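You operate a simulated robot arm through the tools that you are given. There is no shell and no other tool.

You are at the controls of a simulated robot arm. One attempt, no reset.

JOB
Test the yellow-knob clamp with the white gauge and set it to 8 newtons with its black knob.
Fine: afterwards open the clamp and put the gauge back on the grey tray.

Only the result counts: the job must be done as asked and must still hold three seconds after the hand-in. Knocking over, shifting, dropping, spilling or breaking anything else fails it.

ROBOT AND FRAMES
A 7-joint arm with a two-finger parallel gripper, fixed in place. Base frame: the origin is at the foot of the arm, x ahead of it, y to its left, z up; the work surface is at about z = 0. Readings come in cm, degrees, newtons and seconds.
With the tool pointing down near the work surface it reaches from about 26 to 68 cm from the base axis. Its first joint turns from -166.0 to 166.0 degrees. Payload 2.5 kg.
Tool frame: the origin (TCP) lies between the finger pads and is the grasp point; the fingertips stand 3 cm ahead of it; z points along the fingers, y is the line along which they close. Largest opening 9.4 cm; finger width 2.8, thickness 1; the body of the gripper, 5 by 9.6 cm, starts 5.5 cm behind the TCP.
Orientation is told as [roll, pitch, yaw] about the base's x, y, z axes, in that order, counted from this pose: with the fingers straight down and closing along the base's y, the tool's x points along the base's -x, its y along +y and its z along -z.

CONTROLS
- The arm moves only by the tool move_arm. Its argument "targets" is a list of rows, each a list of 7 numbers: the shift along the tool's x, y, z in mm, then the turn, a rotation vector about the tool's x, y, z in degrees, then the finger opening in mm, from 0 to 94. In form: [[dx, dy, dz, rx, ry, rz, grip], ...]. A call has 1 to 20 rows; each row shifts and turns the commanded pose from where the row before left it, along the tool's axes as they then stand. Rows are played at 5 a second. More than 5 cm and 8.6 degrees between two rows, or a gripper value outside its range, and nothing of the call is played. A pose out of reach is approached as far as the arm can. The call stops where the force on the tool passes 40 N (or 10 N more than at its start, if that is more) or the arm is blocked; 0.2 s more then pass. The fingers move at their own pace (about 7.2 cm/s each) and stop on an object; they squeeze with about 41 N. The grip force told is the motor's: it shows also when the fingers shut on nothing. Time passes only in rows, and 0.2 s behind the last, so rows that do not move let the fingers close. The reply holds the time, the measured pose of the TCP, the force on the tool along the base axes, the opening and the grip force, in the units named above and with some noise, with the torque about the TCP (base axes, N m) and any sound that the robot's microphone picked up.
- Cameras (640 x 400 px; columns grow to the right, rows downward): "scene" is fixed at [4.85, 65, 76.17]; the picture's right is [-0.87, -0.49, 0.00], its down [-0.39, 0.69, -0.61] and it looks along [0.30, -0.53, -0.79] (base axes); focal length 368 px, centre (320, 200). "wrist" rides on the gripper at [7.6, 1.4, -10.2] in the tool frame; the picture's right is [-0.18, 0.98, 0.00], its down [-0.75, -0.14, -0.64] and it looks along [-0.63, -0.12, 0.77] (tool axes); focal length 243 px, centre (320, 200). There is no depth. A picture from a camera that has moved, and an enlarged one, comes with that camera's place and axes in the base frame and with its lens.
- grab_frame(camera): a new picture of that camera. It takes no simulated time.
- zoom(camera, box): a new picture of the part [left, top, right, bottom] of that camera's present view, enlarged. It takes no simulated time.
- hand_in(): hands the job in; it is judged then, once.

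Places have to be worked out from the pictures, the camera data and where the tool is seen. Open the gripper and draw the arm clear of the work before you hand the job in, unless the task says otherwise.

The tools are called as name(argument=value, ...) on one line, values as JSON. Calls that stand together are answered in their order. move_arm: Moves the arm, as the interface text tells. Its arguments: {"type":"object","properties":{"targets":{"type":"array","items":{"type":"array","items":{"type":"number"}}}},"required":["targets"]} The other tools are called the same way: grab_frame (camera) takes a picture; zoom (camera, box) takes an enlarged picture of a part of a camera's view; hand_in () hands the job in.

At the start:

```text
t: 0.0
position: [37.34, 36.06, 30.1]
tool_rot: [0.0, 0.1, 0.0]
wrist_force: [-0.3, -0.3, 0.0]
moment: [-0.06, -0.01, 0.03]
gripper_width: 9.42
grip_force: 0.0
```

scene: 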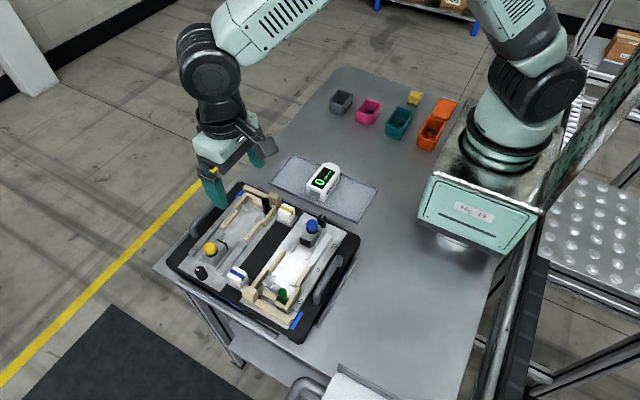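
wrist: 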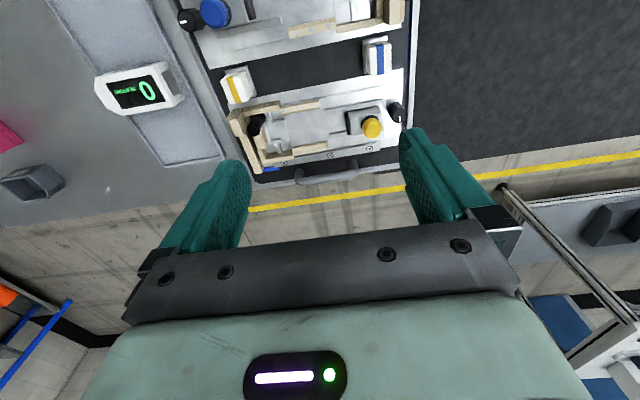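

I'll look closely at the clamps and the gauge before moving.

zoom(camera="scene", box=[160, 170, 370, 340])

zoom(camera="wrist", box=[80, 0, 430, 200])

zoom(camera="scene", box=[270, 140, 390, 220])

```text
2.35 times, centred on (265, 255) of scene
camera zoom: at [4.85, 65.0, 76.17], right [-0.87, -0.49, 0.0], down [-0.39, 0.69, -0.61], along [0.3, -0.53, -0.79], focal length 866 px, centre (449, 71)
```

zoom: 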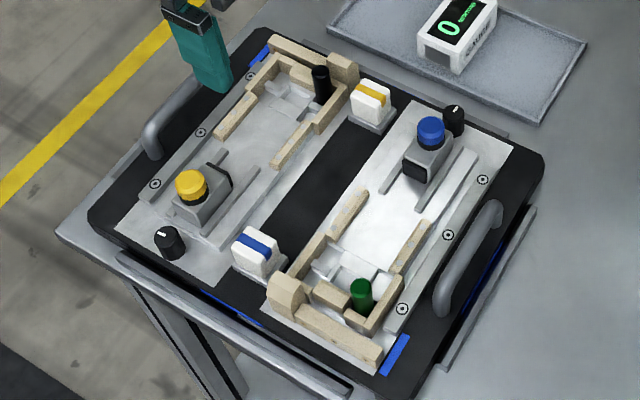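

```text
1.83 times, centred on (255, 100) of wrist
camera zoom: at [29.67, 37.51, 40.36], right [0.18, 0.98, 0.0], down [0.75, -0.14, 0.64], along [0.63, -0.12, -0.77], focal length 444 px, centre (439, 383)
```

zoom: 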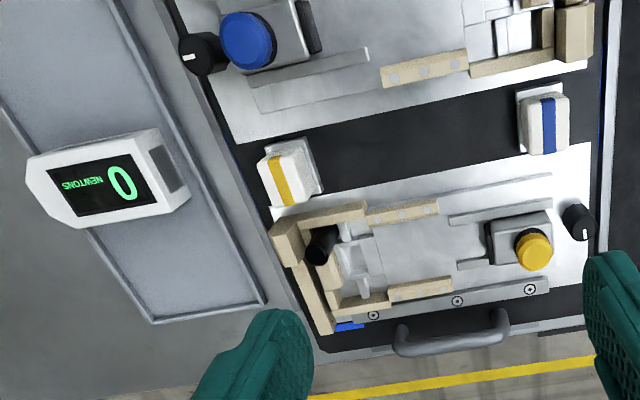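

```text
5.00 times, centred on (330, 180) of scene
camera zoom: at [4.85, 65.0, 76.17], right [-0.87, -0.49, 0.0], down [-0.39, 0.69, -0.61], along [0.3, -0.53, -0.79], focal length 1841 px, centre (270, 300)
```

zoom: 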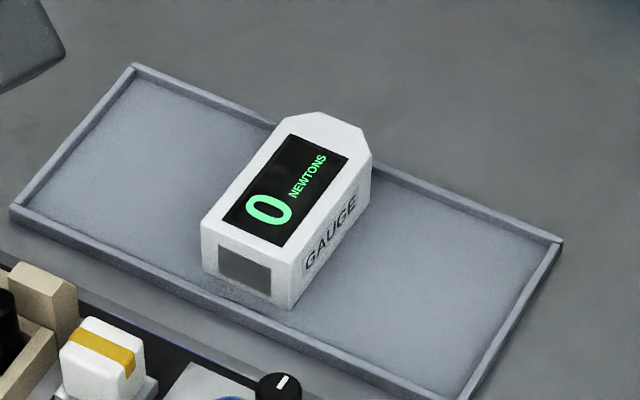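

I want more detail of the yellow-knob clamp, so I zoom in on its two ends.

zoom(camera="scene", box=[175, 220, 275, 300])

zoom(camera="scene", box=[220, 175, 320, 255])

zoom(camera="scene", box=[235, 255, 335, 335])

zoom(camera="wrist", box=[210, 60, 410, 190])

```text
5.00 times, centred on (225, 260) of scene
camera zoom: at [4.85, 65.0, 76.17], right [-0.87, -0.49, 0.0], down [-0.39, 0.69, -0.61], along [0.3, -0.53, -0.79], focal length 1841 px, centre (795, -100)
```

zoom: 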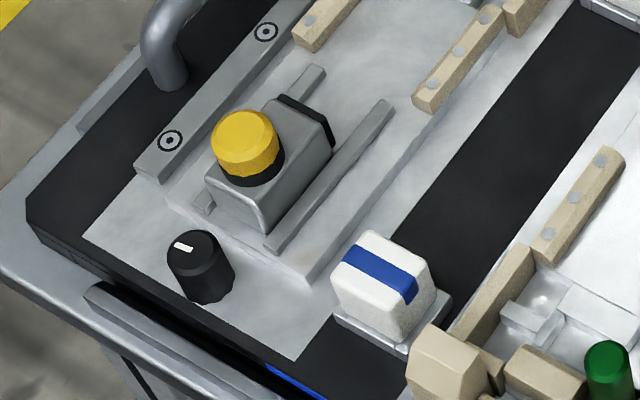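

```text
5.00 times, centred on (270, 215) of scene
camera zoom: at [4.85, 65.0, 76.17], right [-0.87, -0.49, 0.0], down [-0.39, 0.69, -0.61], along [0.3, -0.53, -0.79], focal length 1841 px, centre (570, 125)
```

zoom: 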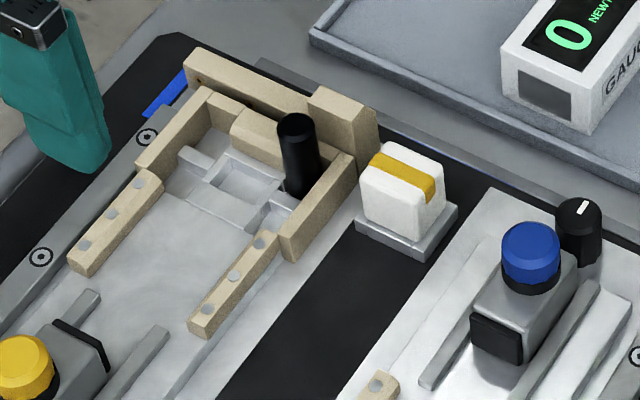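

```text
5.00 times, centred on (285, 295) of scene
camera zoom: at [4.85, 65.0, 76.17], right [-0.87, -0.49, 0.0], down [-0.39, 0.69, -0.61], along [0.3, -0.53, -0.79], focal length 1841 px, centre (495, -275)
```

zoom: 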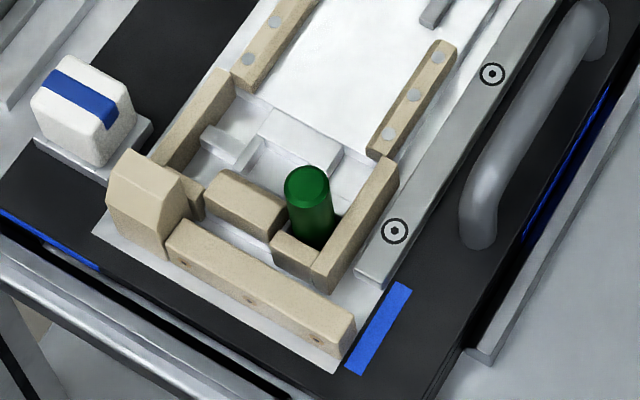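

```text
3.08 times, centred on (310, 125) of wrist
camera zoom: at [29.67, 37.51, 40.36], right [0.18, 0.98, 0.0], down [0.75, -0.14, 0.64], along [0.63, -0.12, -0.77], focal length 746 px, centre (351, 431)
```

zoom: 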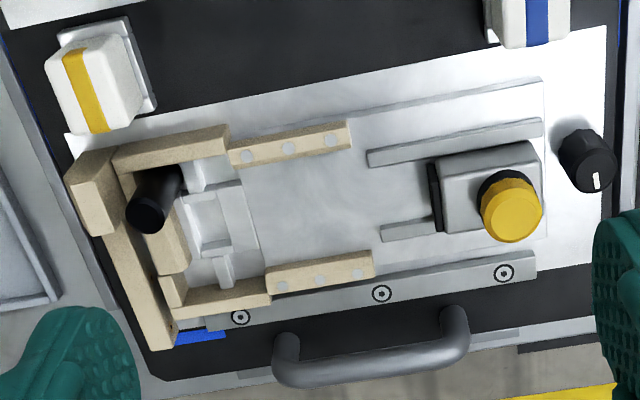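

The gauge appears to lie along y at about (34, 10), and the yellow clamp's nest is near (42, 24) with its slide near (46, 41). I'll move the wrist camera closer for a better view of the nest.

move_arm(targets=[[31, -7, 17.5, 0, 0, 0, 94], [31, -7, 17.5, 0, 0, 0, 94], [31, -7, 17.5, 0, 0, 0, 94], [30, -7, 17.5, 0, 0, 0, 94], [0, 0, 0, 0, 0, 0, 94]])

grab_frame(camera="wrist")

zoom(camera="wrist", box=[150, 100, 450, 290])

```text
t: 1.2
position: [25.06, 33.4, 23.1]
tool_rot: [0.0, 0.1, 0.0]
wrist_force: [0.1, 0.5, 0.2]
moment: [0.0, -0.01, 0.01]
gripper_width: 9.39
grip_force: 0.1
```

```text
taken
camera wrist: at [17.43, 34.99, 33.27], right [0.18, 0.98, 0.0], down [0.75, -0.14, 0.64], along [0.63, -0.12, -0.77], focal length 243 px, centre (320, 200)
```

wrist: 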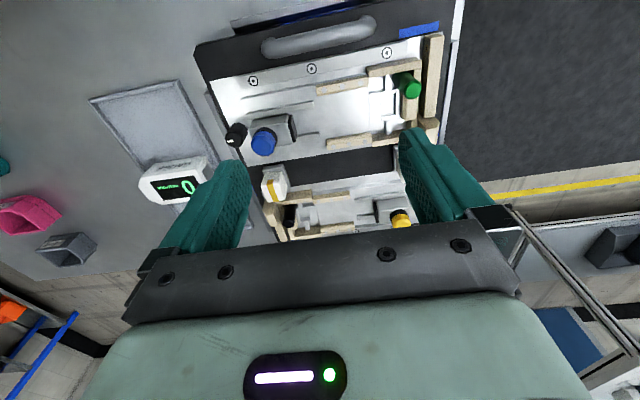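

```text
2.11 times, centred on (300, 195) of wrist
camera zoom: at [17.43, 34.99, 33.27], right [0.18, 0.98, 0.0], down [0.75, -0.14, 0.64], along [0.63, -0.12, -0.77], focal length 511 px, centre (362, 210)
```

zoom: 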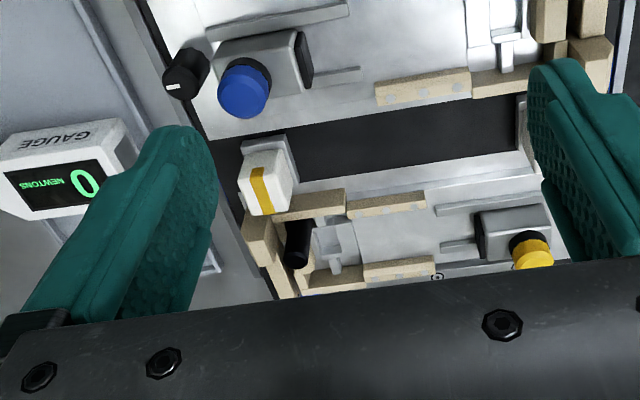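

The gripper blocks the lower half of the wrist view, so I need the objects nearer the top. I'll shift the arm forward and lower, still well above everything.

move_arm(targets=[[-46, -7, 13, 0, 0, 0, 94], [-46, -7, 13, 0, 0, 0, 94], [-46, -8, 13, 0, 0, 0, 94], [-46, -8, 13, 0, 0, 0, 94], [0, 0, 0, 0, 0, 0, 94]])

grab_frame(camera="wrist")

zoom(camera="wrist", box=[180, 0, 420, 150])

```text
t: 2.4
position: [43.32, 30.52, 17.65]
tool_rot: [0.0, -0.1, 0.1]
wrist_force: [0.6, -0.6, -0.7]
moment: [0.03, 0.01, -0.02]
gripper_width: 9.4
grip_force: 0.1
```

```text
taken
camera wrist: at [35.59, 32.06, 27.83], right [0.18, 0.98, 0.0], down [0.75, -0.14, 0.64], along [0.63, -0.12, -0.77], focal length 243 px, centre (320, 200)
```

wrist: 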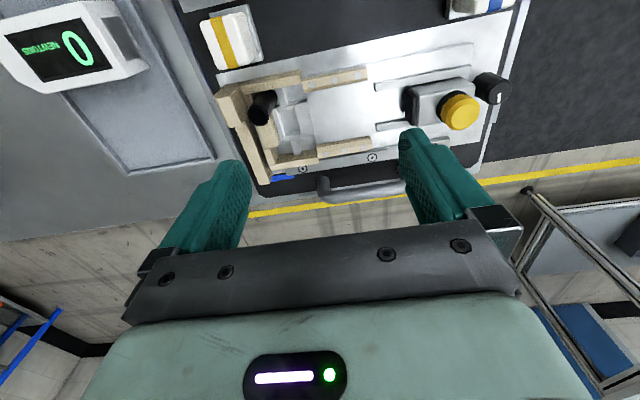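

```text
2.67 times, centred on (300, 75) of wrist
camera zoom: at [35.59, 32.06, 27.83], right [0.18, 0.98, 0.0], down [0.75, -0.14, 0.64], along [0.63, -0.12, -0.77], focal length 647 px, centre (373, 533)
```

zoom: 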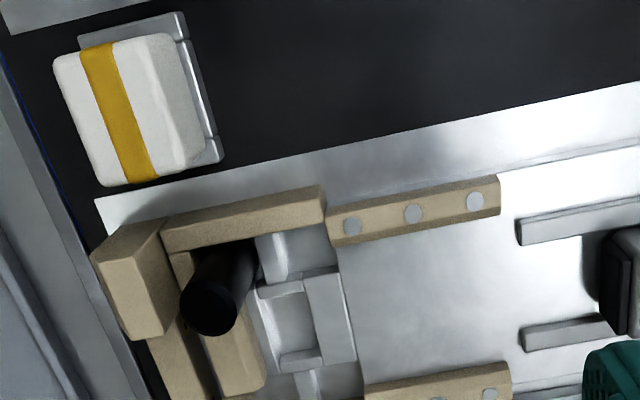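

The black pin stands in a gap of the nest's end wall. Now I shift in +y to look at the slide, yellow knob and black knob.

move_arm(targets=[[0, 45, 0, 0, 0, 0, 94], [0, 45, 0, 0, 0, 0, 94], [0, 0, 0, 0, 0, 0, 94]])

grab_frame(camera="wrist")

zoom(camera="wrist", box=[200, 0, 440, 150])

zoom(camera="scene", box=[270, 200, 350, 260])

```text
t: 3.2
position: [43.43, 39.21, 17.79]
tool_rot: [0.0, 0.0, 0.0]
wrist_force: [0.5, -0.3, -0.1]
moment: [0.02, 0.01, 0.01]
gripper_width: 9.4
grip_force: 0.0
```

```text
taken
camera wrist: at [35.82, 40.81, 28.02], right [0.18, 0.98, 0.0], down [0.75, -0.14, 0.64], along [0.63, -0.12, -0.77], focal length 243 px, centre (320, 200)
```

wrist: 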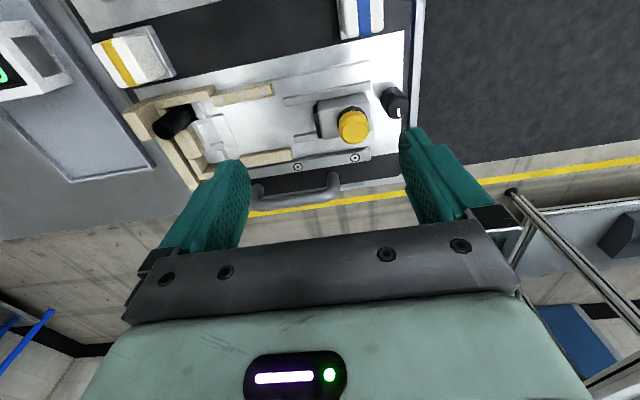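

```text
2.67 times, centred on (320, 75) of wrist
camera zoom: at [35.82, 40.81, 28.02], right [0.18, 0.98, 0.0], down [0.75, -0.14, 0.64], along [0.63, -0.12, -0.77], focal length 647 px, centre (320, 533)
```

zoom: 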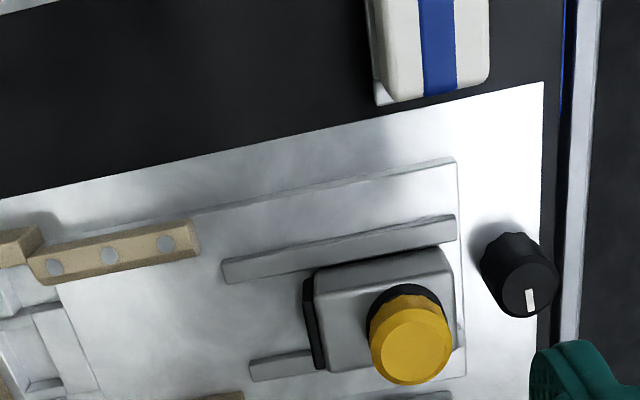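

```text
6.67 times, centred on (310, 230) of scene
camera zoom: at [4.85, 65.0, 76.17], right [-0.87, -0.49, 0.0], down [-0.39, 0.69, -0.61], along [0.3, -0.53, -0.79], focal length 2454 px, centre (387, 0)
```

zoom: 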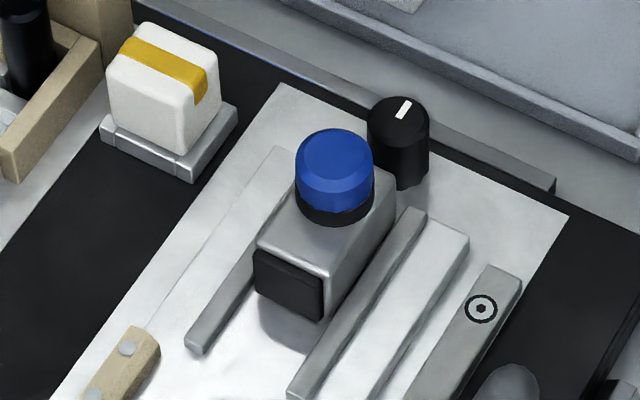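

Triangulating gives: clamp axis parallel to y at x≈44.8, yellow knob top ≈(45.2, 42, 7.7), black knob ≈(44.8, 46.4, 5.5), side rails at x≈41.2/48.3 (z≈4.7), and the black pin at (41.5, 26, top 9). I'll turn the tool 90° so the fingers close along x and the camera looks along −y.

move_arm(targets=[[0, 0, -5, 0, 0, 8.2, 94], [0, 0, -5, 0, 0, 8.2, 94], [0, 0, -5, 0, 0, 8.2, 94], [0, 0, 0, 0, 0, 8.2, 94], [0, 0, 0, 0, 0, 8.2, 94], [0, 0, 0, 0, 0, 8.2, 94], [0, 0, 0, 0, 0, 8.2, 94], [0, 0, 0, 0, 0, 8.2, 94], [0, 0, 0, 0, 0, 8.2, 94], [0, 0, 0, 0, 0, 8.2, 94], [0, 0, 0, 0, 0, 8.0, 94], [0, 0, 0, 0, 0, 0, 94]])

grab_frame(camera="wrist")

grab_frame(camera="scene")

```text
t: 5.8
position: [43.67, 39.11, 19.54]
tool_rot: [0.0, 0.0, -90.0]
wrist_force: [0.0, -0.2, 1.5]
moment: [0.03, 0.02, -0.01]
gripper_width: 9.39
grip_force: 0.0
```

```text
taken
camera wrist: at [44.89, 46.95, 29.71], right [0.98, -0.19, 0.0], down [-0.14, -0.75, 0.64], along [-0.12, -0.63, -0.77], focal length 243 px, centre (320, 200)
```

wrist: 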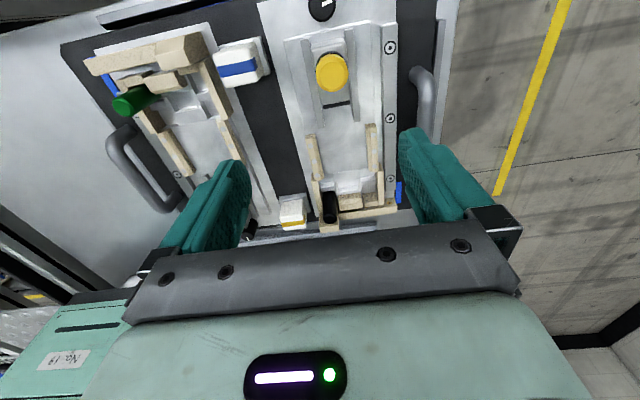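

```text
taken
```

scene: 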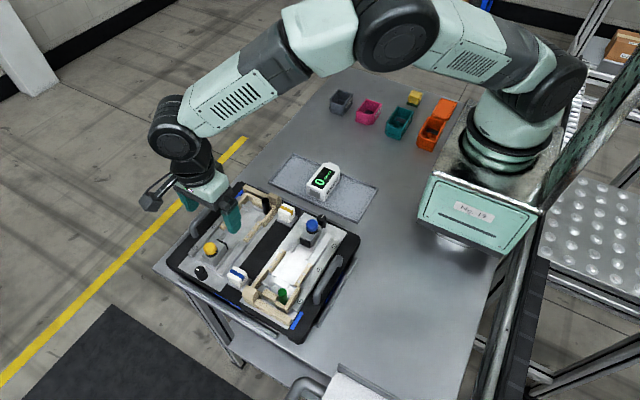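

Good orientation. Moving about 9 cm toward −y brings the nest closer to the top of the wrist view.

move_arm(targets=[[-45, 0, 0, 0, 0, 0, 94], [-45, 0, 0, 0, 0, 0, 94], [0, 0, 0, 0, 0, 0, 94]])

zoom(camera="wrist", box=[220, 0, 460, 150])

zoom(camera="wrist", box=[280, 80, 400, 155])

```text
t: 6.6
position: [43.6, 30.14, 19.64]
tool_rot: [0.0, -0.1, -90.0]
wrist_force: [0.0, -0.2, -0.2]
moment: [0.02, 0.01, -0.02]
gripper_width: 9.41
grip_force: 0.1
```

```text
2.67 times, centred on (340, 75) of wrist
camera zoom: at [44.88, 37.94, 29.87], right [0.98, -0.18, 0.0], down [-0.14, -0.75, 0.64], along [-0.12, -0.63, -0.77], focal length 647 px, centre (267, 533)
```

zoom: 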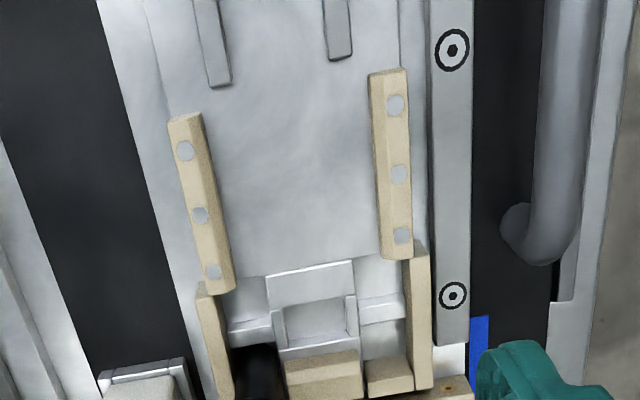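

```text
5.33 times, centred on (340, 118) of wrist
camera zoom: at [44.88, 37.94, 29.87], right [0.98, -0.18, 0.0], down [-0.14, -0.75, 0.64], along [-0.12, -0.63, -0.77], focal length 1294 px, centre (213, 640)
```

zoom: 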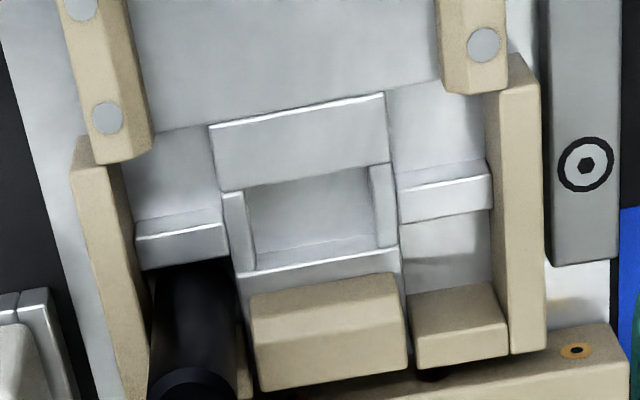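

The nest has a wide wooden stop in the middle, a small block at one side and the black pin at the other. I'll compare with the blue clamp's green pin, which seems to sit differently.

zoom(camera="scene", box=[262, 275, 302, 300])

zoom(camera="scene", box=[240, 185, 300, 222])

zoom(camera="wrist", box=[0, 0, 240, 200])

```text
16.00 times, centred on (282, 288) of scene
camera zoom: at [4.85, 65.0, 76.17], right [-0.87, -0.49, 0.0], down [-0.39, 0.69, -0.61], along [0.3, -0.53, -0.79], focal length 5890 px, centre (928, -1200)
```

zoom: 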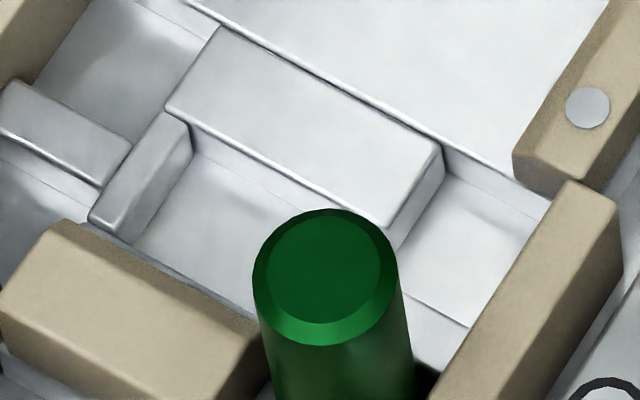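

```text
10.67 times, centred on (270, 204) of scene
camera zoom: at [4.85, 65.0, 76.17], right [-0.87, -0.49, 0.0], down [-0.39, 0.69, -0.61], along [0.3, -0.53, -0.79], focal length 3927 px, centre (853, 163)
```

zoom: 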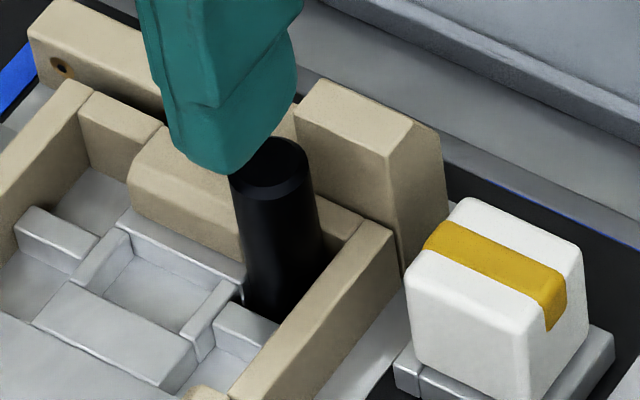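

```text
2.00 times, centred on (120, 100) of wrist
camera zoom: at [44.88, 37.94, 29.87], right [0.98, -0.18, 0.0], down [-0.14, -0.75, 0.64], along [-0.12, -0.63, -0.77], focal length 485 px, centre (720, 400)
```

zoom: 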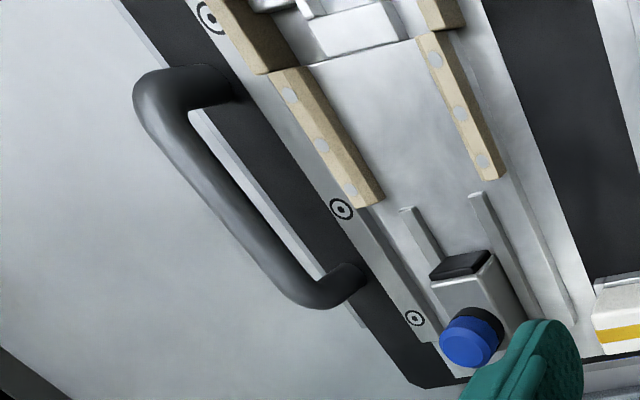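

Both pins just stand at the low-x side of the nests, so they look like fixed features. Next I go above the gauge to measure it closely.

move_arm(targets=[[-42, -22, 0, 0, 0, 0, 94], [-42, -22, 0, 0, 0, 0, 94], [-42, -22, 0, 0, 0, 0, 94], [-35, -24, 0, 0, 0, 0, 94], [0, 0, 0, 0, 0, 0, 94]])

grab_frame(camera="wrist")

zoom(camera="wrist", box=[240, 0, 400, 200])

zoom(camera="scene", box=[240, 185, 300, 222])

```text
t: 7.8
position: [34.31, 14.01, 19.63]
tool_rot: [0.1, 0.0, -90.0]
wrist_force: [0.3, 0.2, 0.0]
moment: [0.02, 0.01, -0.05]
gripper_width: 9.39
grip_force: 0.1
```

```text
taken
camera wrist: at [35.67, 21.82, 29.85], right [0.98, -0.18, 0.0], down [-0.14, -0.75, 0.64], along [-0.12, -0.63, -0.77], focal length 243 px, centre (320, 200)
```

wrist: 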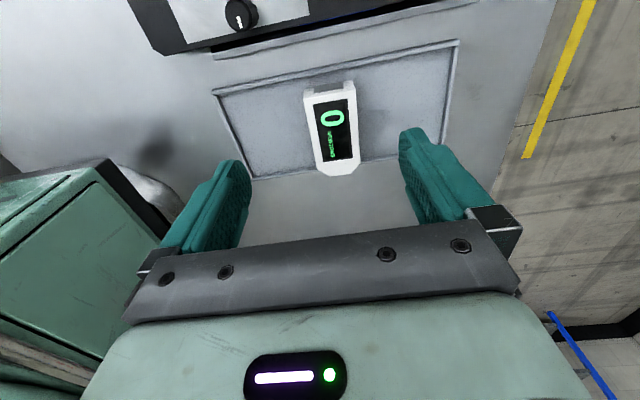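

```text
2.00 times, centred on (320, 100) of wrist
camera zoom: at [35.67, 21.82, 29.85], right [0.98, -0.18, 0.0], down [-0.14, -0.75, 0.64], along [-0.12, -0.63, -0.77], focal length 485 px, centre (320, 400)
```

zoom: 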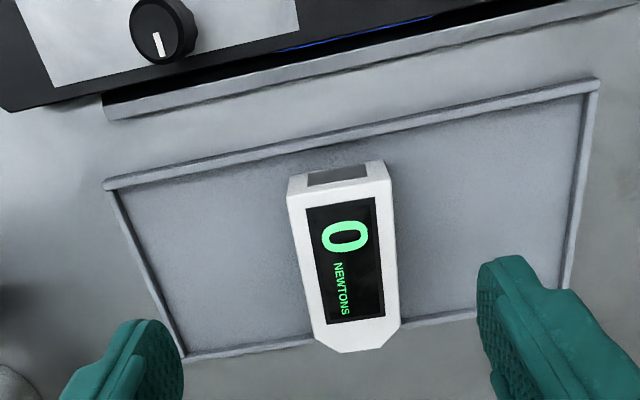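

```text
10.67 times, centred on (270, 204) of scene
camera zoom: at [4.85, 65.0, 76.17], right [-0.87, -0.49, 0.0], down [-0.39, 0.69, -0.61], along [0.3, -0.53, -0.79], focal length 3927 px, centre (853, 163)
```

zoom: 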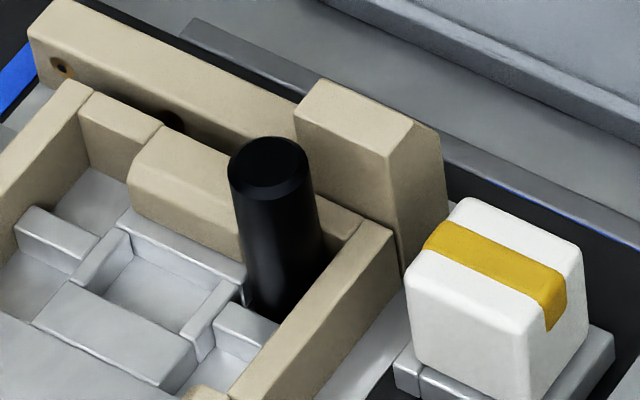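

Gauge measured: x 32.3–37.5 (centre 35.0), y 4.4–14.1, top z≈4.2, sensor face at +y, aligned with y. I'll descend with the fingers straddling it, keeping the grip shallow (tips z≈2.8) so they clear the clamp's rails when I place it.

move_arm(targets=[[-24, 4, 20, 0, 0, 0, 80], [-23, 3, 40, 0, 0, 0, 80], [0, 0, 40, 0, 0, 0, 80], [0, 0, 20, 0, 0, 0, 80], [0, 0, 0, 0, 0, 0, 80]])

grab_frame(camera="wrist")

zoom(camera="scene", box=[270, 130, 390, 210])

```text
t: 9.0
position: [34.94, 9.44, 7.64]
tool_rot: [0.0, 0.0, -90.0]
wrist_force: [0.1, 0.2, -0.1]
moment: [0.03, 0.03, 0.03]
gripper_width: 8.0
grip_force: 0.0
```

```text
taken
camera wrist: at [36.38, 17.18, 17.82], right [0.98, -0.18, 0.0], down [-0.14, -0.75, 0.64], along [-0.12, -0.63, -0.77], focal length 243 px, centre (320, 200)
```

wrist: 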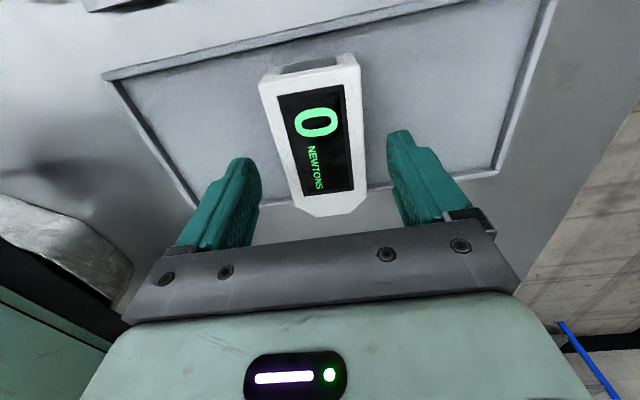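

```text
5.00 times, centred on (330, 170) of scene
camera zoom: at [4.85, 65.0, 76.17], right [-0.87, -0.49, 0.0], down [-0.39, 0.69, -0.61], along [0.3, -0.53, -0.79], focal length 1841 px, centre (270, 350)
```

zoom: 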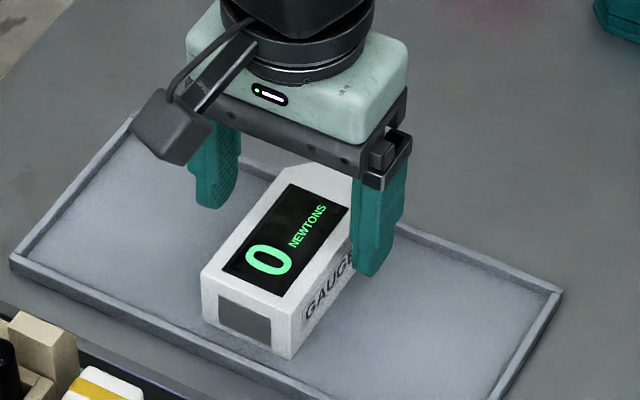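

The fingers straddle the gauge with room on both sides. Lowering 19 mm more and closing.

move_arm(targets=[[0, 0, 10, 0, 0, 0, 80], [0, 0, 9, 0, 0, 0, 80], [0, 0, 0, 0, 0, 0, 80], [0, 0, 0, 0, 0, 0, 60], [0, 0, 0, 0, 0, 0, 40], [0, 0, 0, 0, 0, 0, 40], [0, 0, 0, 0, 0, 0, 40]])

zoom(camera="scene", box=[270, 130, 390, 210])

```text
t: 10.6
position: [35.21, 9.46, 5.71]
tool_rot: [0.0, 0.0, -90.0]
wrist_force: [1.0, 0.8, 0.0]
moment: [0.03, -0.12, -0.03]
gripper_width: 5.31
grip_force: 41.5
```

```text
5.00 times, centred on (330, 170) of scene
camera zoom: at [4.85, 65.0, 76.17], right [-0.87, -0.49, 0.0], down [-0.39, 0.69, -0.61], along [0.3, -0.53, -0.79], focal length 1841 px, centre (270, 350)
```

zoom: 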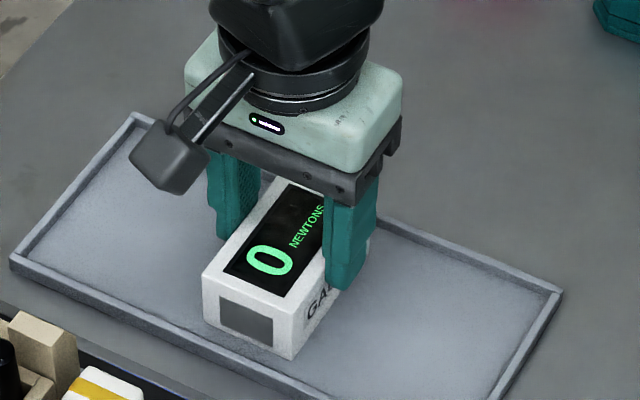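

The gauge is gripped (5.3 cm wide). I lift 12 cm and carry it over the clamp, then check alignment against the rails.

move_arm(targets=[[0, 0, -30, 0, 0, 0, 40], [0, 0, -45, 0, 0, 0, 40], [0, 0, -45, 0, 0, 0, 40], [40, 16, 0, 0, 0, 0, 40], [40, 16, 0, 0, 0, 0, 40], [40, 16, 0, 0, 0, 0, 40], [40, 16, 0, 0, 0, 0, 40], [40, 16, 0, 0, 0, 0, 40], [25, 16, 0, 0, 0, 0, 40], [0, 0, 0, 0, 0, 0, 40], [0, 0, 0, 0, 0, 0, 40]])

grab_frame(camera="wrist")

zoom(camera="wrist", box=[200, 0, 440, 200])

zoom(camera="scene", box=[190, 160, 320, 250])

```text
t: 13.0
position: [44.86, 31.58, 17.5]
tool_rot: [-0.1, 0.0, -90.0]
wrist_force: [0.2, -0.2, 0.1]
moment: [0.0, 0.0, -0.01]
gripper_width: 4.01
grip_force: 0.1
```

```text
taken
camera wrist: at [46.24, 39.37, 27.72], right [0.98, -0.18, 0.0], down [-0.14, -0.75, 0.64], along [-0.12, -0.63, -0.77], focal length 243 px, centre (320, 200)
```

wrist: 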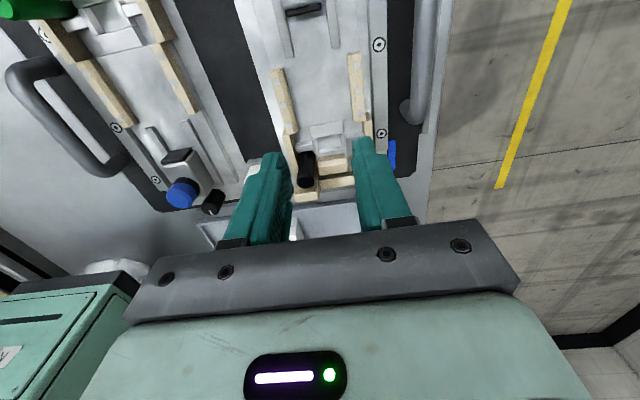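

```text
2.00 times, centred on (320, 100) of wrist
camera zoom: at [46.24, 39.37, 27.72], right [0.98, -0.18, 0.0], down [-0.14, -0.75, 0.64], along [-0.12, -0.63, -0.77], focal length 485 px, centre (320, 400)
```

zoom: 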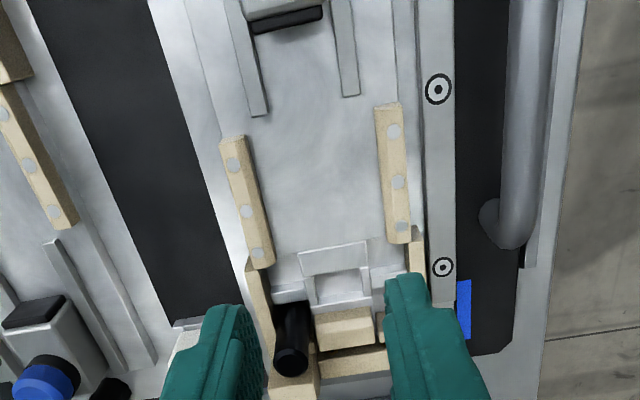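

```text
4.44 times, centred on (255, 205) of scene
camera zoom: at [4.85, 65.0, 76.17], right [-0.87, -0.49, 0.0], down [-0.39, 0.69, -0.61], along [0.3, -0.53, -0.79], focal length 1636 px, centre (609, 178)
```

zoom: 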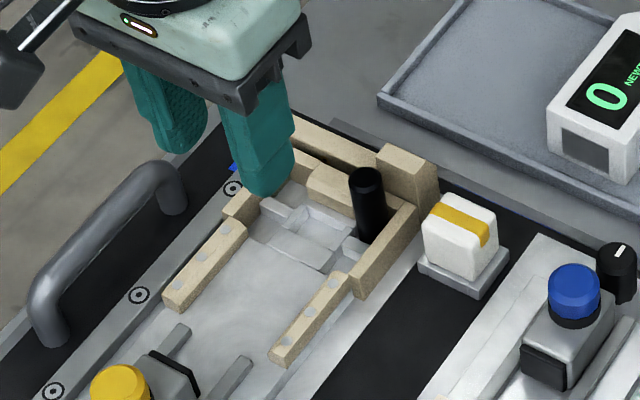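

The gauge slipped out on lifting. I'll check where it ended up.

zoom(camera="scene", box=[270, 130, 390, 210])

zoom(camera="scene", box=[225, 185, 305, 245])

```text
5.00 times, centred on (330, 170) of scene
camera zoom: at [4.85, 65.0, 76.17], right [-0.87, -0.49, 0.0], down [-0.39, 0.69, -0.61], along [0.3, -0.53, -0.79], focal length 1841 px, centre (270, 350)
```

zoom: 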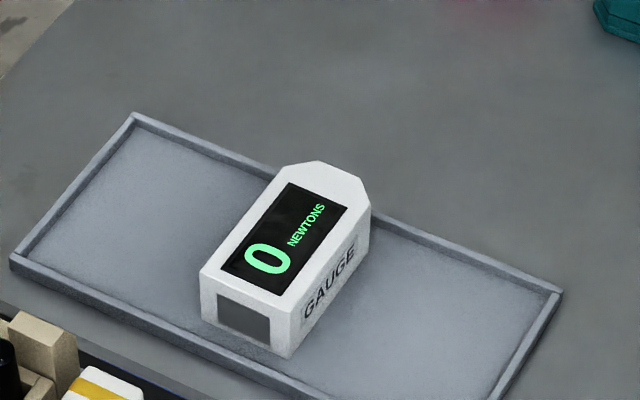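

```text
6.67 times, centred on (265, 215) of scene
camera zoom: at [4.85, 65.0, 76.17], right [-0.87, -0.49, 0.0], down [-0.39, 0.69, -0.61], along [0.3, -0.53, -0.79], focal length 2454 px, centre (687, 100)
```

zoom: 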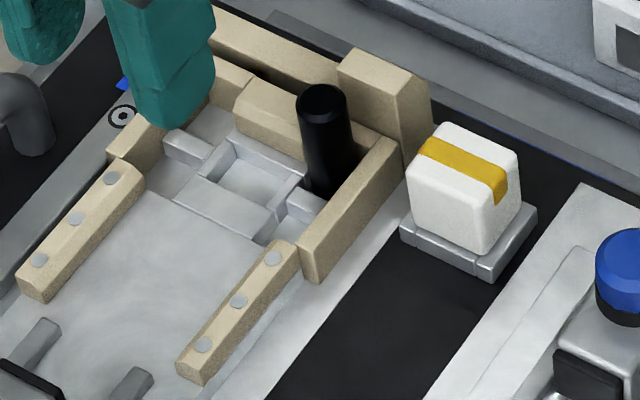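

The gauge is still upright on the tray in nearly the same place. The lift was too abrupt for a shallow grip, so I go back, grip about 4 mm deeper and lift slowly.

move_arm(targets=[[-40, -17, 0, 0, 0, 0, 80], [-40, -17, 0, 0, 0, 0, 80], [-40, -17, 0, 0, 0, 0, 80], [-40, -17, 0, 0, 0, 0, 80], [-40, -17, 0, 0, 0, 0, 80], [-22, -13, 0, 0, 0, 0, 80], [0, 0, 40, 0, 0, 0, 80], [0, 0, 40, 0, 0, 0, 80], [0, 0, 20, 0, 0, 0, 80], [0, 0, 11, 0, 0, 0, 80], [0, 0, 11, 0, 0, 0, 80], [0, 0, 0, 0, 0, 0, 80]])

grab_frame(camera="wrist")

zoom(camera="scene", box=[270, 130, 390, 210])

```text
t: 15.6
position: [35.1, 9.61, 5.27]
tool_rot: [0.0, 0.0, -90.0]
wrist_force: [1.0, -0.5, 0.0]
moment: [0.0, 0.0, 0.0]
gripper_width: 8.02
grip_force: 0.0
```

```text
taken
camera wrist: at [36.44, 17.39, 15.46], right [0.98, -0.18, 0.0], down [-0.14, -0.75, 0.64], along [-0.12, -0.63, -0.77], focal length 243 px, centre (320, 200)
```

wrist: 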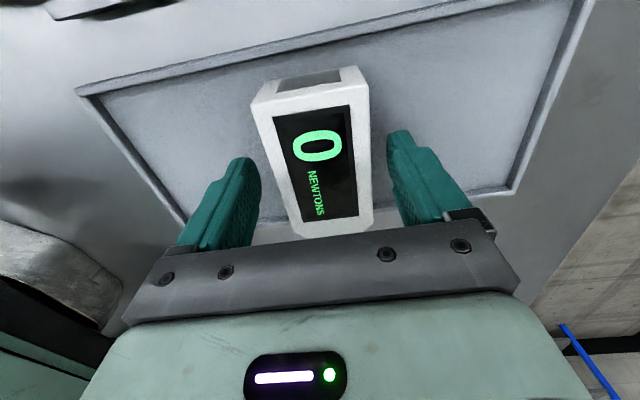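

```text
5.00 times, centred on (330, 170) of scene
camera zoom: at [4.85, 65.0, 76.17], right [-0.87, -0.49, 0.0], down [-0.39, 0.69, -0.61], along [0.3, -0.53, -0.79], focal length 1841 px, centre (270, 350)
```

zoom: 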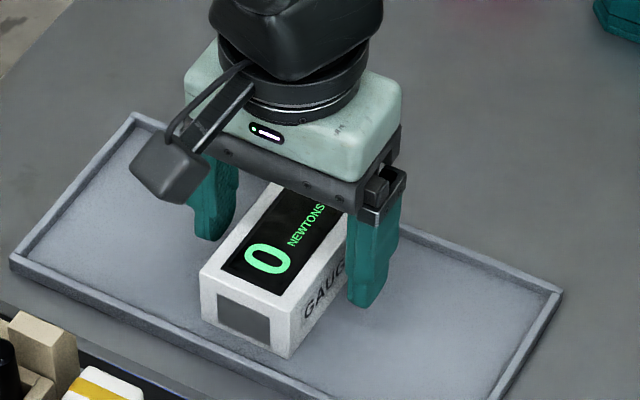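

Closing now, then lifting gently 2 cm and checking that it is held.

move_arm(targets=[[0, 0, 0, 0, 0, 0, 50], [0, 0, 0, 0, 0, 0, 30], [0, 0, 0, 0, 0, 0, 30], [0, 0, 0, 0, 0, 0, 30], [0, 0, 0, 0, 0, 0, 30], [0, 0, -2, 0, 0, 0, 30], [0, 0, -4, 0, 0, 0, 30], [0, 0, -5, 0, 0, 0, 30], [0, 0, -5, 0, 0, 0, 30], [0, 0, -4, 0, 0, 0, 30], [0, 0, 0, 0, 0, 0, 30]])

zoom(camera="scene", box=[270, 130, 390, 210])

```text
t: 18.0
position: [34.94, 9.45, 7.48]
tool_rot: [0.0, 0.1, -90.0]
wrist_force: [0.3, -0.1, -1.2]
moment: [0.03, 0.01, -0.01]
gripper_width: 5.35
grip_force: 40.9
```

```text
5.00 times, centred on (330, 170) of scene
camera zoom: at [4.85, 65.0, 76.17], right [-0.87, -0.49, 0.0], down [-0.39, 0.69, -0.61], along [0.3, -0.53, -0.79], focal length 1841 px, centre (270, 350)
```

zoom: 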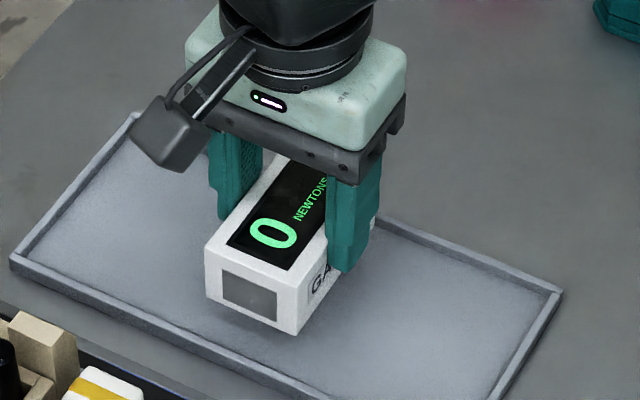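

Held (about 1.3 N of weight). Lifting further at a gentle pace, then carrying it toward the clamp.

move_arm(targets=[[0, 0, -6, 0, 0, 0, 30], [0, 0, -12, 0, 0, 0, 30], [0, 0, -15, 0, 0, 0, 30], [0, 0, -15, 0, 0, 0, 30], [0, 0, -15, 0, 0, 0, 30], [0, 0, -15, 0, 0, 0, 30], [0, 0, -10, 0, 0, 0, 30], [0, 0, -4, 0, 0, 0, 30], [8, 4, 0, 0, 0, 0, 30], [16, 8, 0, 0, 0, 0, 30], [22, 10, 0, 0, 0, 0, 30], [24, 10, 0, 0, 0, 0, 30], [24, 10, 0, 0, 0, 0, 30], [24, 10, 0, 0, 0, 0, 30], [24, 10, 0, 0, 0, 0, 30], [24, 10, 0, 0, 0, 0, 30], [24, 10, 0, 0, 0, 0, 30], [20, 10, 0, 0, 0, 0, 30], [10, 6, 0, 0, 0, 0, 30], [0, 0, 0, 0, 0, 0, 30]])

grab_frame(camera="wrist")

zoom(camera="scene", box=[190, 150, 320, 250])

```text
t: 22.2
position: [44.75, 31.38, 16.47]
tool_rot: [0.0, 0.0, -90.0]
wrist_force: [0.2, 0.7, -1.5]
moment: [0.01, 0.01, 0.01]
gripper_width: 5.31
grip_force: 41.1
```

```text
taken
camera wrist: at [46.08, 39.16, 26.58], right [0.98, -0.18, 0.0], down [-0.14, -0.75, 0.64], along [-0.12, -0.63, -0.77], focal length 243 px, centre (320, 200)
```

wrist: 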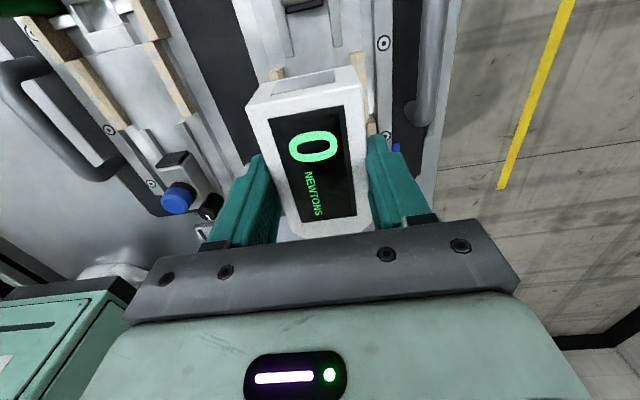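

```text
4.00 times, centred on (255, 200) of scene
camera zoom: at [4.85, 65.0, 76.17], right [-0.87, -0.49, 0.0], down [-0.39, 0.69, -0.61], along [0.3, -0.53, -0.79], focal length 1472 px, centre (580, 200)
```

zoom: 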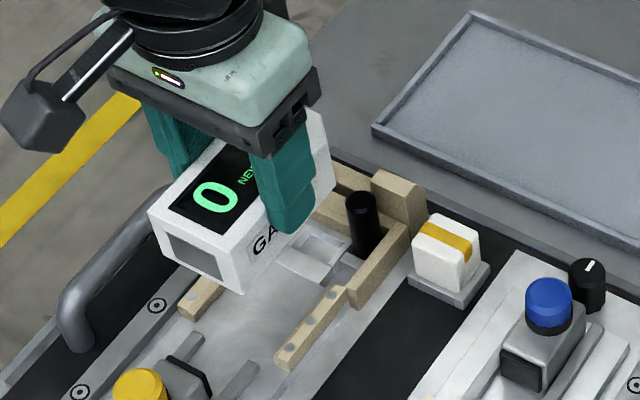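

The gauge hangs level above the nest with the sensor face toward the slide. I shift 8 mm in +y for nose clearance, lower to just above the rail tops and check alignment.

move_arm(targets=[[4, 0.5, 4, 0, 0, 0, 30], [4, 0.5, 10, 0, 0, 0, 30], [0, 0, 15, 0, 0, 0, 30], [0, 0, 15, 0, 0, 0, 30], [0, 0, 12, 0, 0, 0, 30], [0, 0, 6, 0, 0, 0, 30], [0, 0, 0, 0, 0, 0, 30]])

grab_frame(camera="wrist")

zoom(camera="scene", box=[190, 180, 290, 260])

zoom(camera="wrist", box=[230, 0, 400, 150])

```text
t: 23.8
position: [45.01, 32.55, 10.33]
tool_rot: [0.0, 0.0, -90.0]
wrist_force: [0.4, -0.2, -2.3]
moment: [-0.01, 0.0, 0.02]
gripper_width: 5.34
grip_force: 40.5
```

```text
taken
camera wrist: at [46.31, 40.23, 20.54], right [0.98, -0.18, 0.0], down [-0.14, -0.75, 0.64], along [-0.12, -0.63, -0.77], focal length 243 px, centre (320, 200)
```

wrist: 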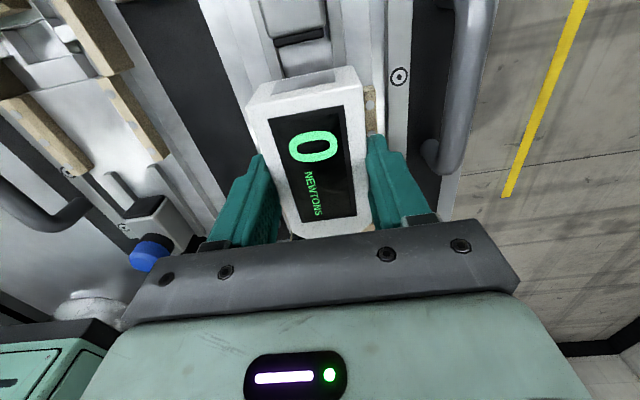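

```text
5.00 times, centred on (240, 220) of scene
camera zoom: at [4.85, 65.0, 76.17], right [-0.87, -0.49, 0.0], down [-0.39, 0.69, -0.61], along [0.3, -0.53, -0.79], focal length 1841 px, centre (720, 100)
```

zoom: 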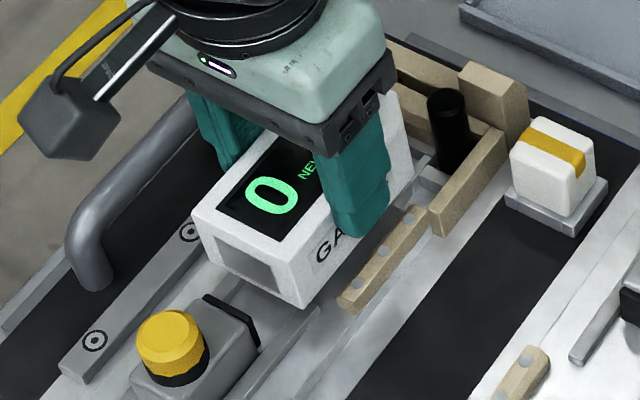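

```text
2.67 times, centred on (315, 75) of wrist
camera zoom: at [46.31, 40.23, 20.54], right [0.98, -0.18, 0.0], down [-0.14, -0.75, 0.64], along [-0.12, -0.63, -0.77], focal length 647 px, centre (333, 533)
```

zoom: 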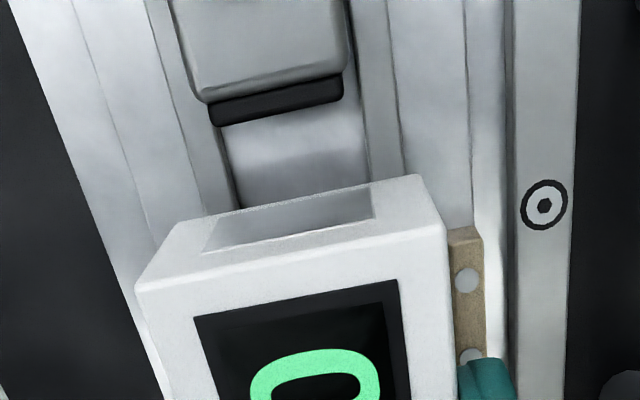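

By pixel geometry the gauge is about 1 mm toward low x of the rails' centre. I shift +1 mm and lower slowly, watching the force.

move_arm(targets=[[0, 1, 3, 0, 0, 0, 30], [0, 0, 5, 0, 0, 0, 30], [0, 0, 5, 0, 0, 0, 30], [0, 0, 4, 0, 0, 0, 30], [0, 0, 3, 0, 0, 0, 30], [0, 0, 0, 0, 0, 0, 30]])

grab_frame(camera="wrist")

zoom(camera="scene", box=[190, 180, 290, 260])

```text
t: 25.2
position: [44.87, 32.59, 8.3]
tool_rot: [0.0, 0.0, -90.1]
wrist_force: [0.2, -0.5, -2.3]
moment: [0.05, -0.01, 0.01]
gripper_width: 5.32
grip_force: 40.8
```

```text
taken
camera wrist: at [46.24, 40.27, 18.57], right [0.98, -0.18, 0.0], down [-0.14, -0.75, 0.64], along [-0.12, -0.63, -0.77], focal length 243 px, centre (320, 200)
```

wrist: 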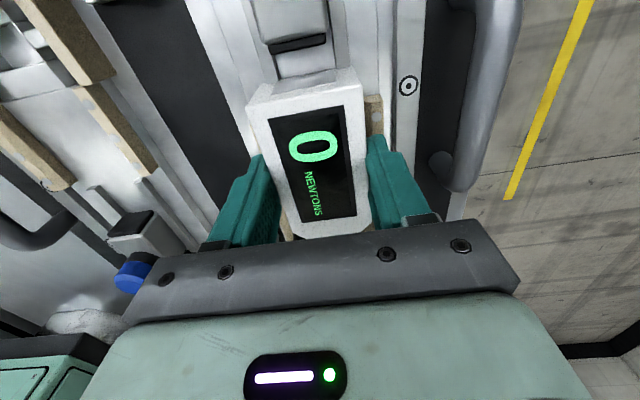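

```text
5.00 times, centred on (240, 220) of scene
camera zoom: at [4.85, 65.0, 76.17], right [-0.87, -0.49, 0.0], down [-0.39, 0.69, -0.61], along [0.3, -0.53, -0.79], focal length 1841 px, centre (720, 100)
```

zoom: 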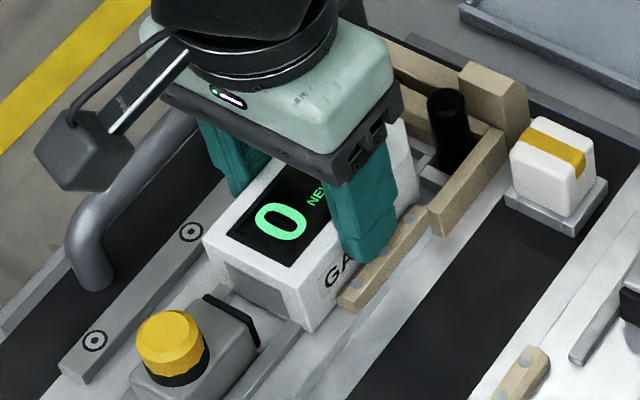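

No contact force yet, and the gauge is between the rails. I lower in 2 mm steps and watch for touch-down.

move_arm(targets=[[0, 0, 2, 0, 0, 0, 30], [0, 0, 2, 0, 0, 0, 30], [0, 0, 0, 0, 0, 0, 30]])

zoom(camera="scene", box=[210, 200, 270, 250])

```text
t: 26.0
position: [44.86, 32.55, 8.18]
tool_rot: [0.2, 0.1, -90.0]
wrist_force: [-3.9, -4.4, 28.5]
moment: [-0.14, 0.23, -0.06]
gripper_width: 5.35
grip_force: 40.8
```

```text
8.00 times, centred on (240, 225) of scene
camera zoom: at [4.85, 65.0, 76.17], right [-0.87, -0.49, 0.0], down [-0.39, 0.69, -0.61], along [0.3, -0.53, -0.79], focal length 2945 px, centre (960, 0)
```

zoom: 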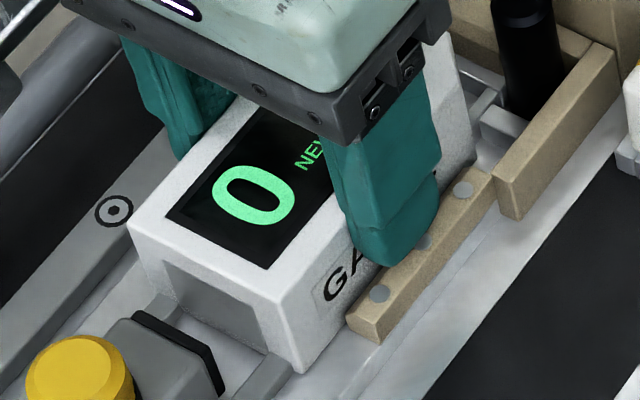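

Touch-down with 28 N at TCP z 8.18 (either the gauge is on the plate or the tips are on the rails). I back off 4 mm and then slide toward the stop in small steps to find the nose contact.

move_arm(targets=[[0, 0, -2, 0, 0, 0, 30], [0, 0, -2, 0, 0, 0, 30], [-3, 0, 0, 0, 0, 0, 30], [-3, 0, 0, 0, 0, 0, 30], [0, 0, 0, 0, 0, 0, 30]])

```text
t: 27.2
position: [44.88, 31.84, 8.35]
tool_rot: [0.0, 0.0, -90.0]
wrist_force: [3.5, 0.6, -3.5]
moment: [0.07, -0.2, 0.11]
gripper_width: 5.34
grip_force: 41.5
```

No y resistance yet at y=31.84. Continuing in 2 mm steps.

move_arm(targets=[[-2, 0, 0, 0, 0, 0, 30], [-2, 0, 0, 0, 0, 0, 30], [0, 0, 0, 0, 0, 0, 30]])

zoom(camera="scene", box=[220, 180, 290, 240])

grab_frame(camera="wrist")

```text
t: 28.0
position: [44.89, 31.48, 8.43]
tool_rot: [-0.2, 0.1, -90.0]
wrist_force: [-0.2, -0.5, -2.1]
moment: [-0.01, -0.03, 0.02]
gripper_width: 5.33
grip_force: 41.4
```

```text
6.67 times, centred on (255, 210) of scene
camera zoom: at [4.85, 65.0, 76.17], right [-0.87, -0.49, 0.0], down [-0.39, 0.69, -0.61], along [0.3, -0.53, -0.79], focal length 2454 px, centre (753, 133)
```

zoom: 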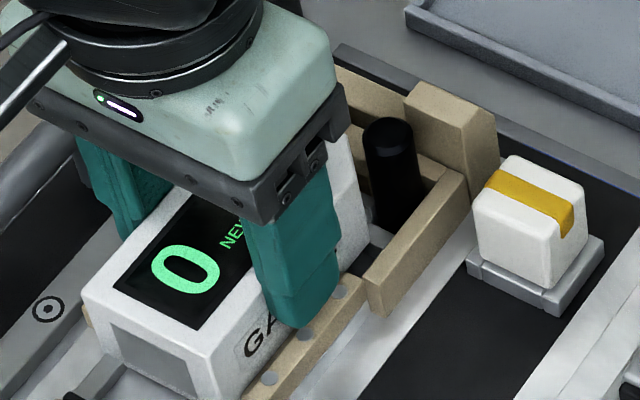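

```text
taken
camera wrist: at [46.28, 39.24, 18.57], right [0.98, -0.18, 0.0], down [-0.14, -0.75, 0.64], along [-0.12, -0.63, -0.77], focal length 243 px, centre (320, 200)
```

wrist: 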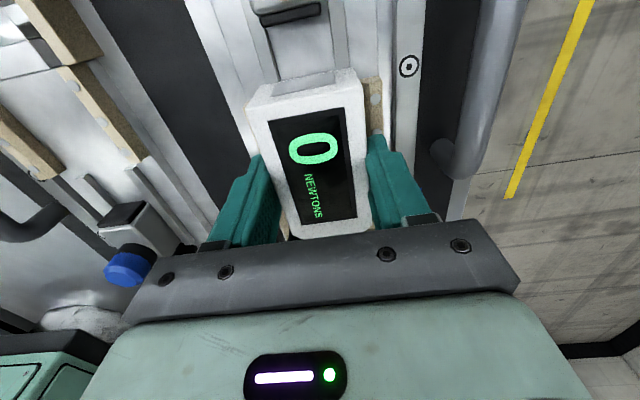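

Still free. Nose should be near 26.4; a few more 2 mm steps.

move_arm(targets=[[-2, 0, 0, 0, 0, 0, 30], [-2, 0, 0, 0, 0, 0, 30], [0, 0, 0, 0, 0, 0, 30]])

```text
t: 28.8
position: [44.86, 30.98, 8.35]
tool_rot: [0.0, 0.0, -90.0]
wrist_force: [0.9, -0.4, -1.8]
moment: [0.01, 0.0, 0.0]
gripper_width: 5.31
grip_force: 40.6
```

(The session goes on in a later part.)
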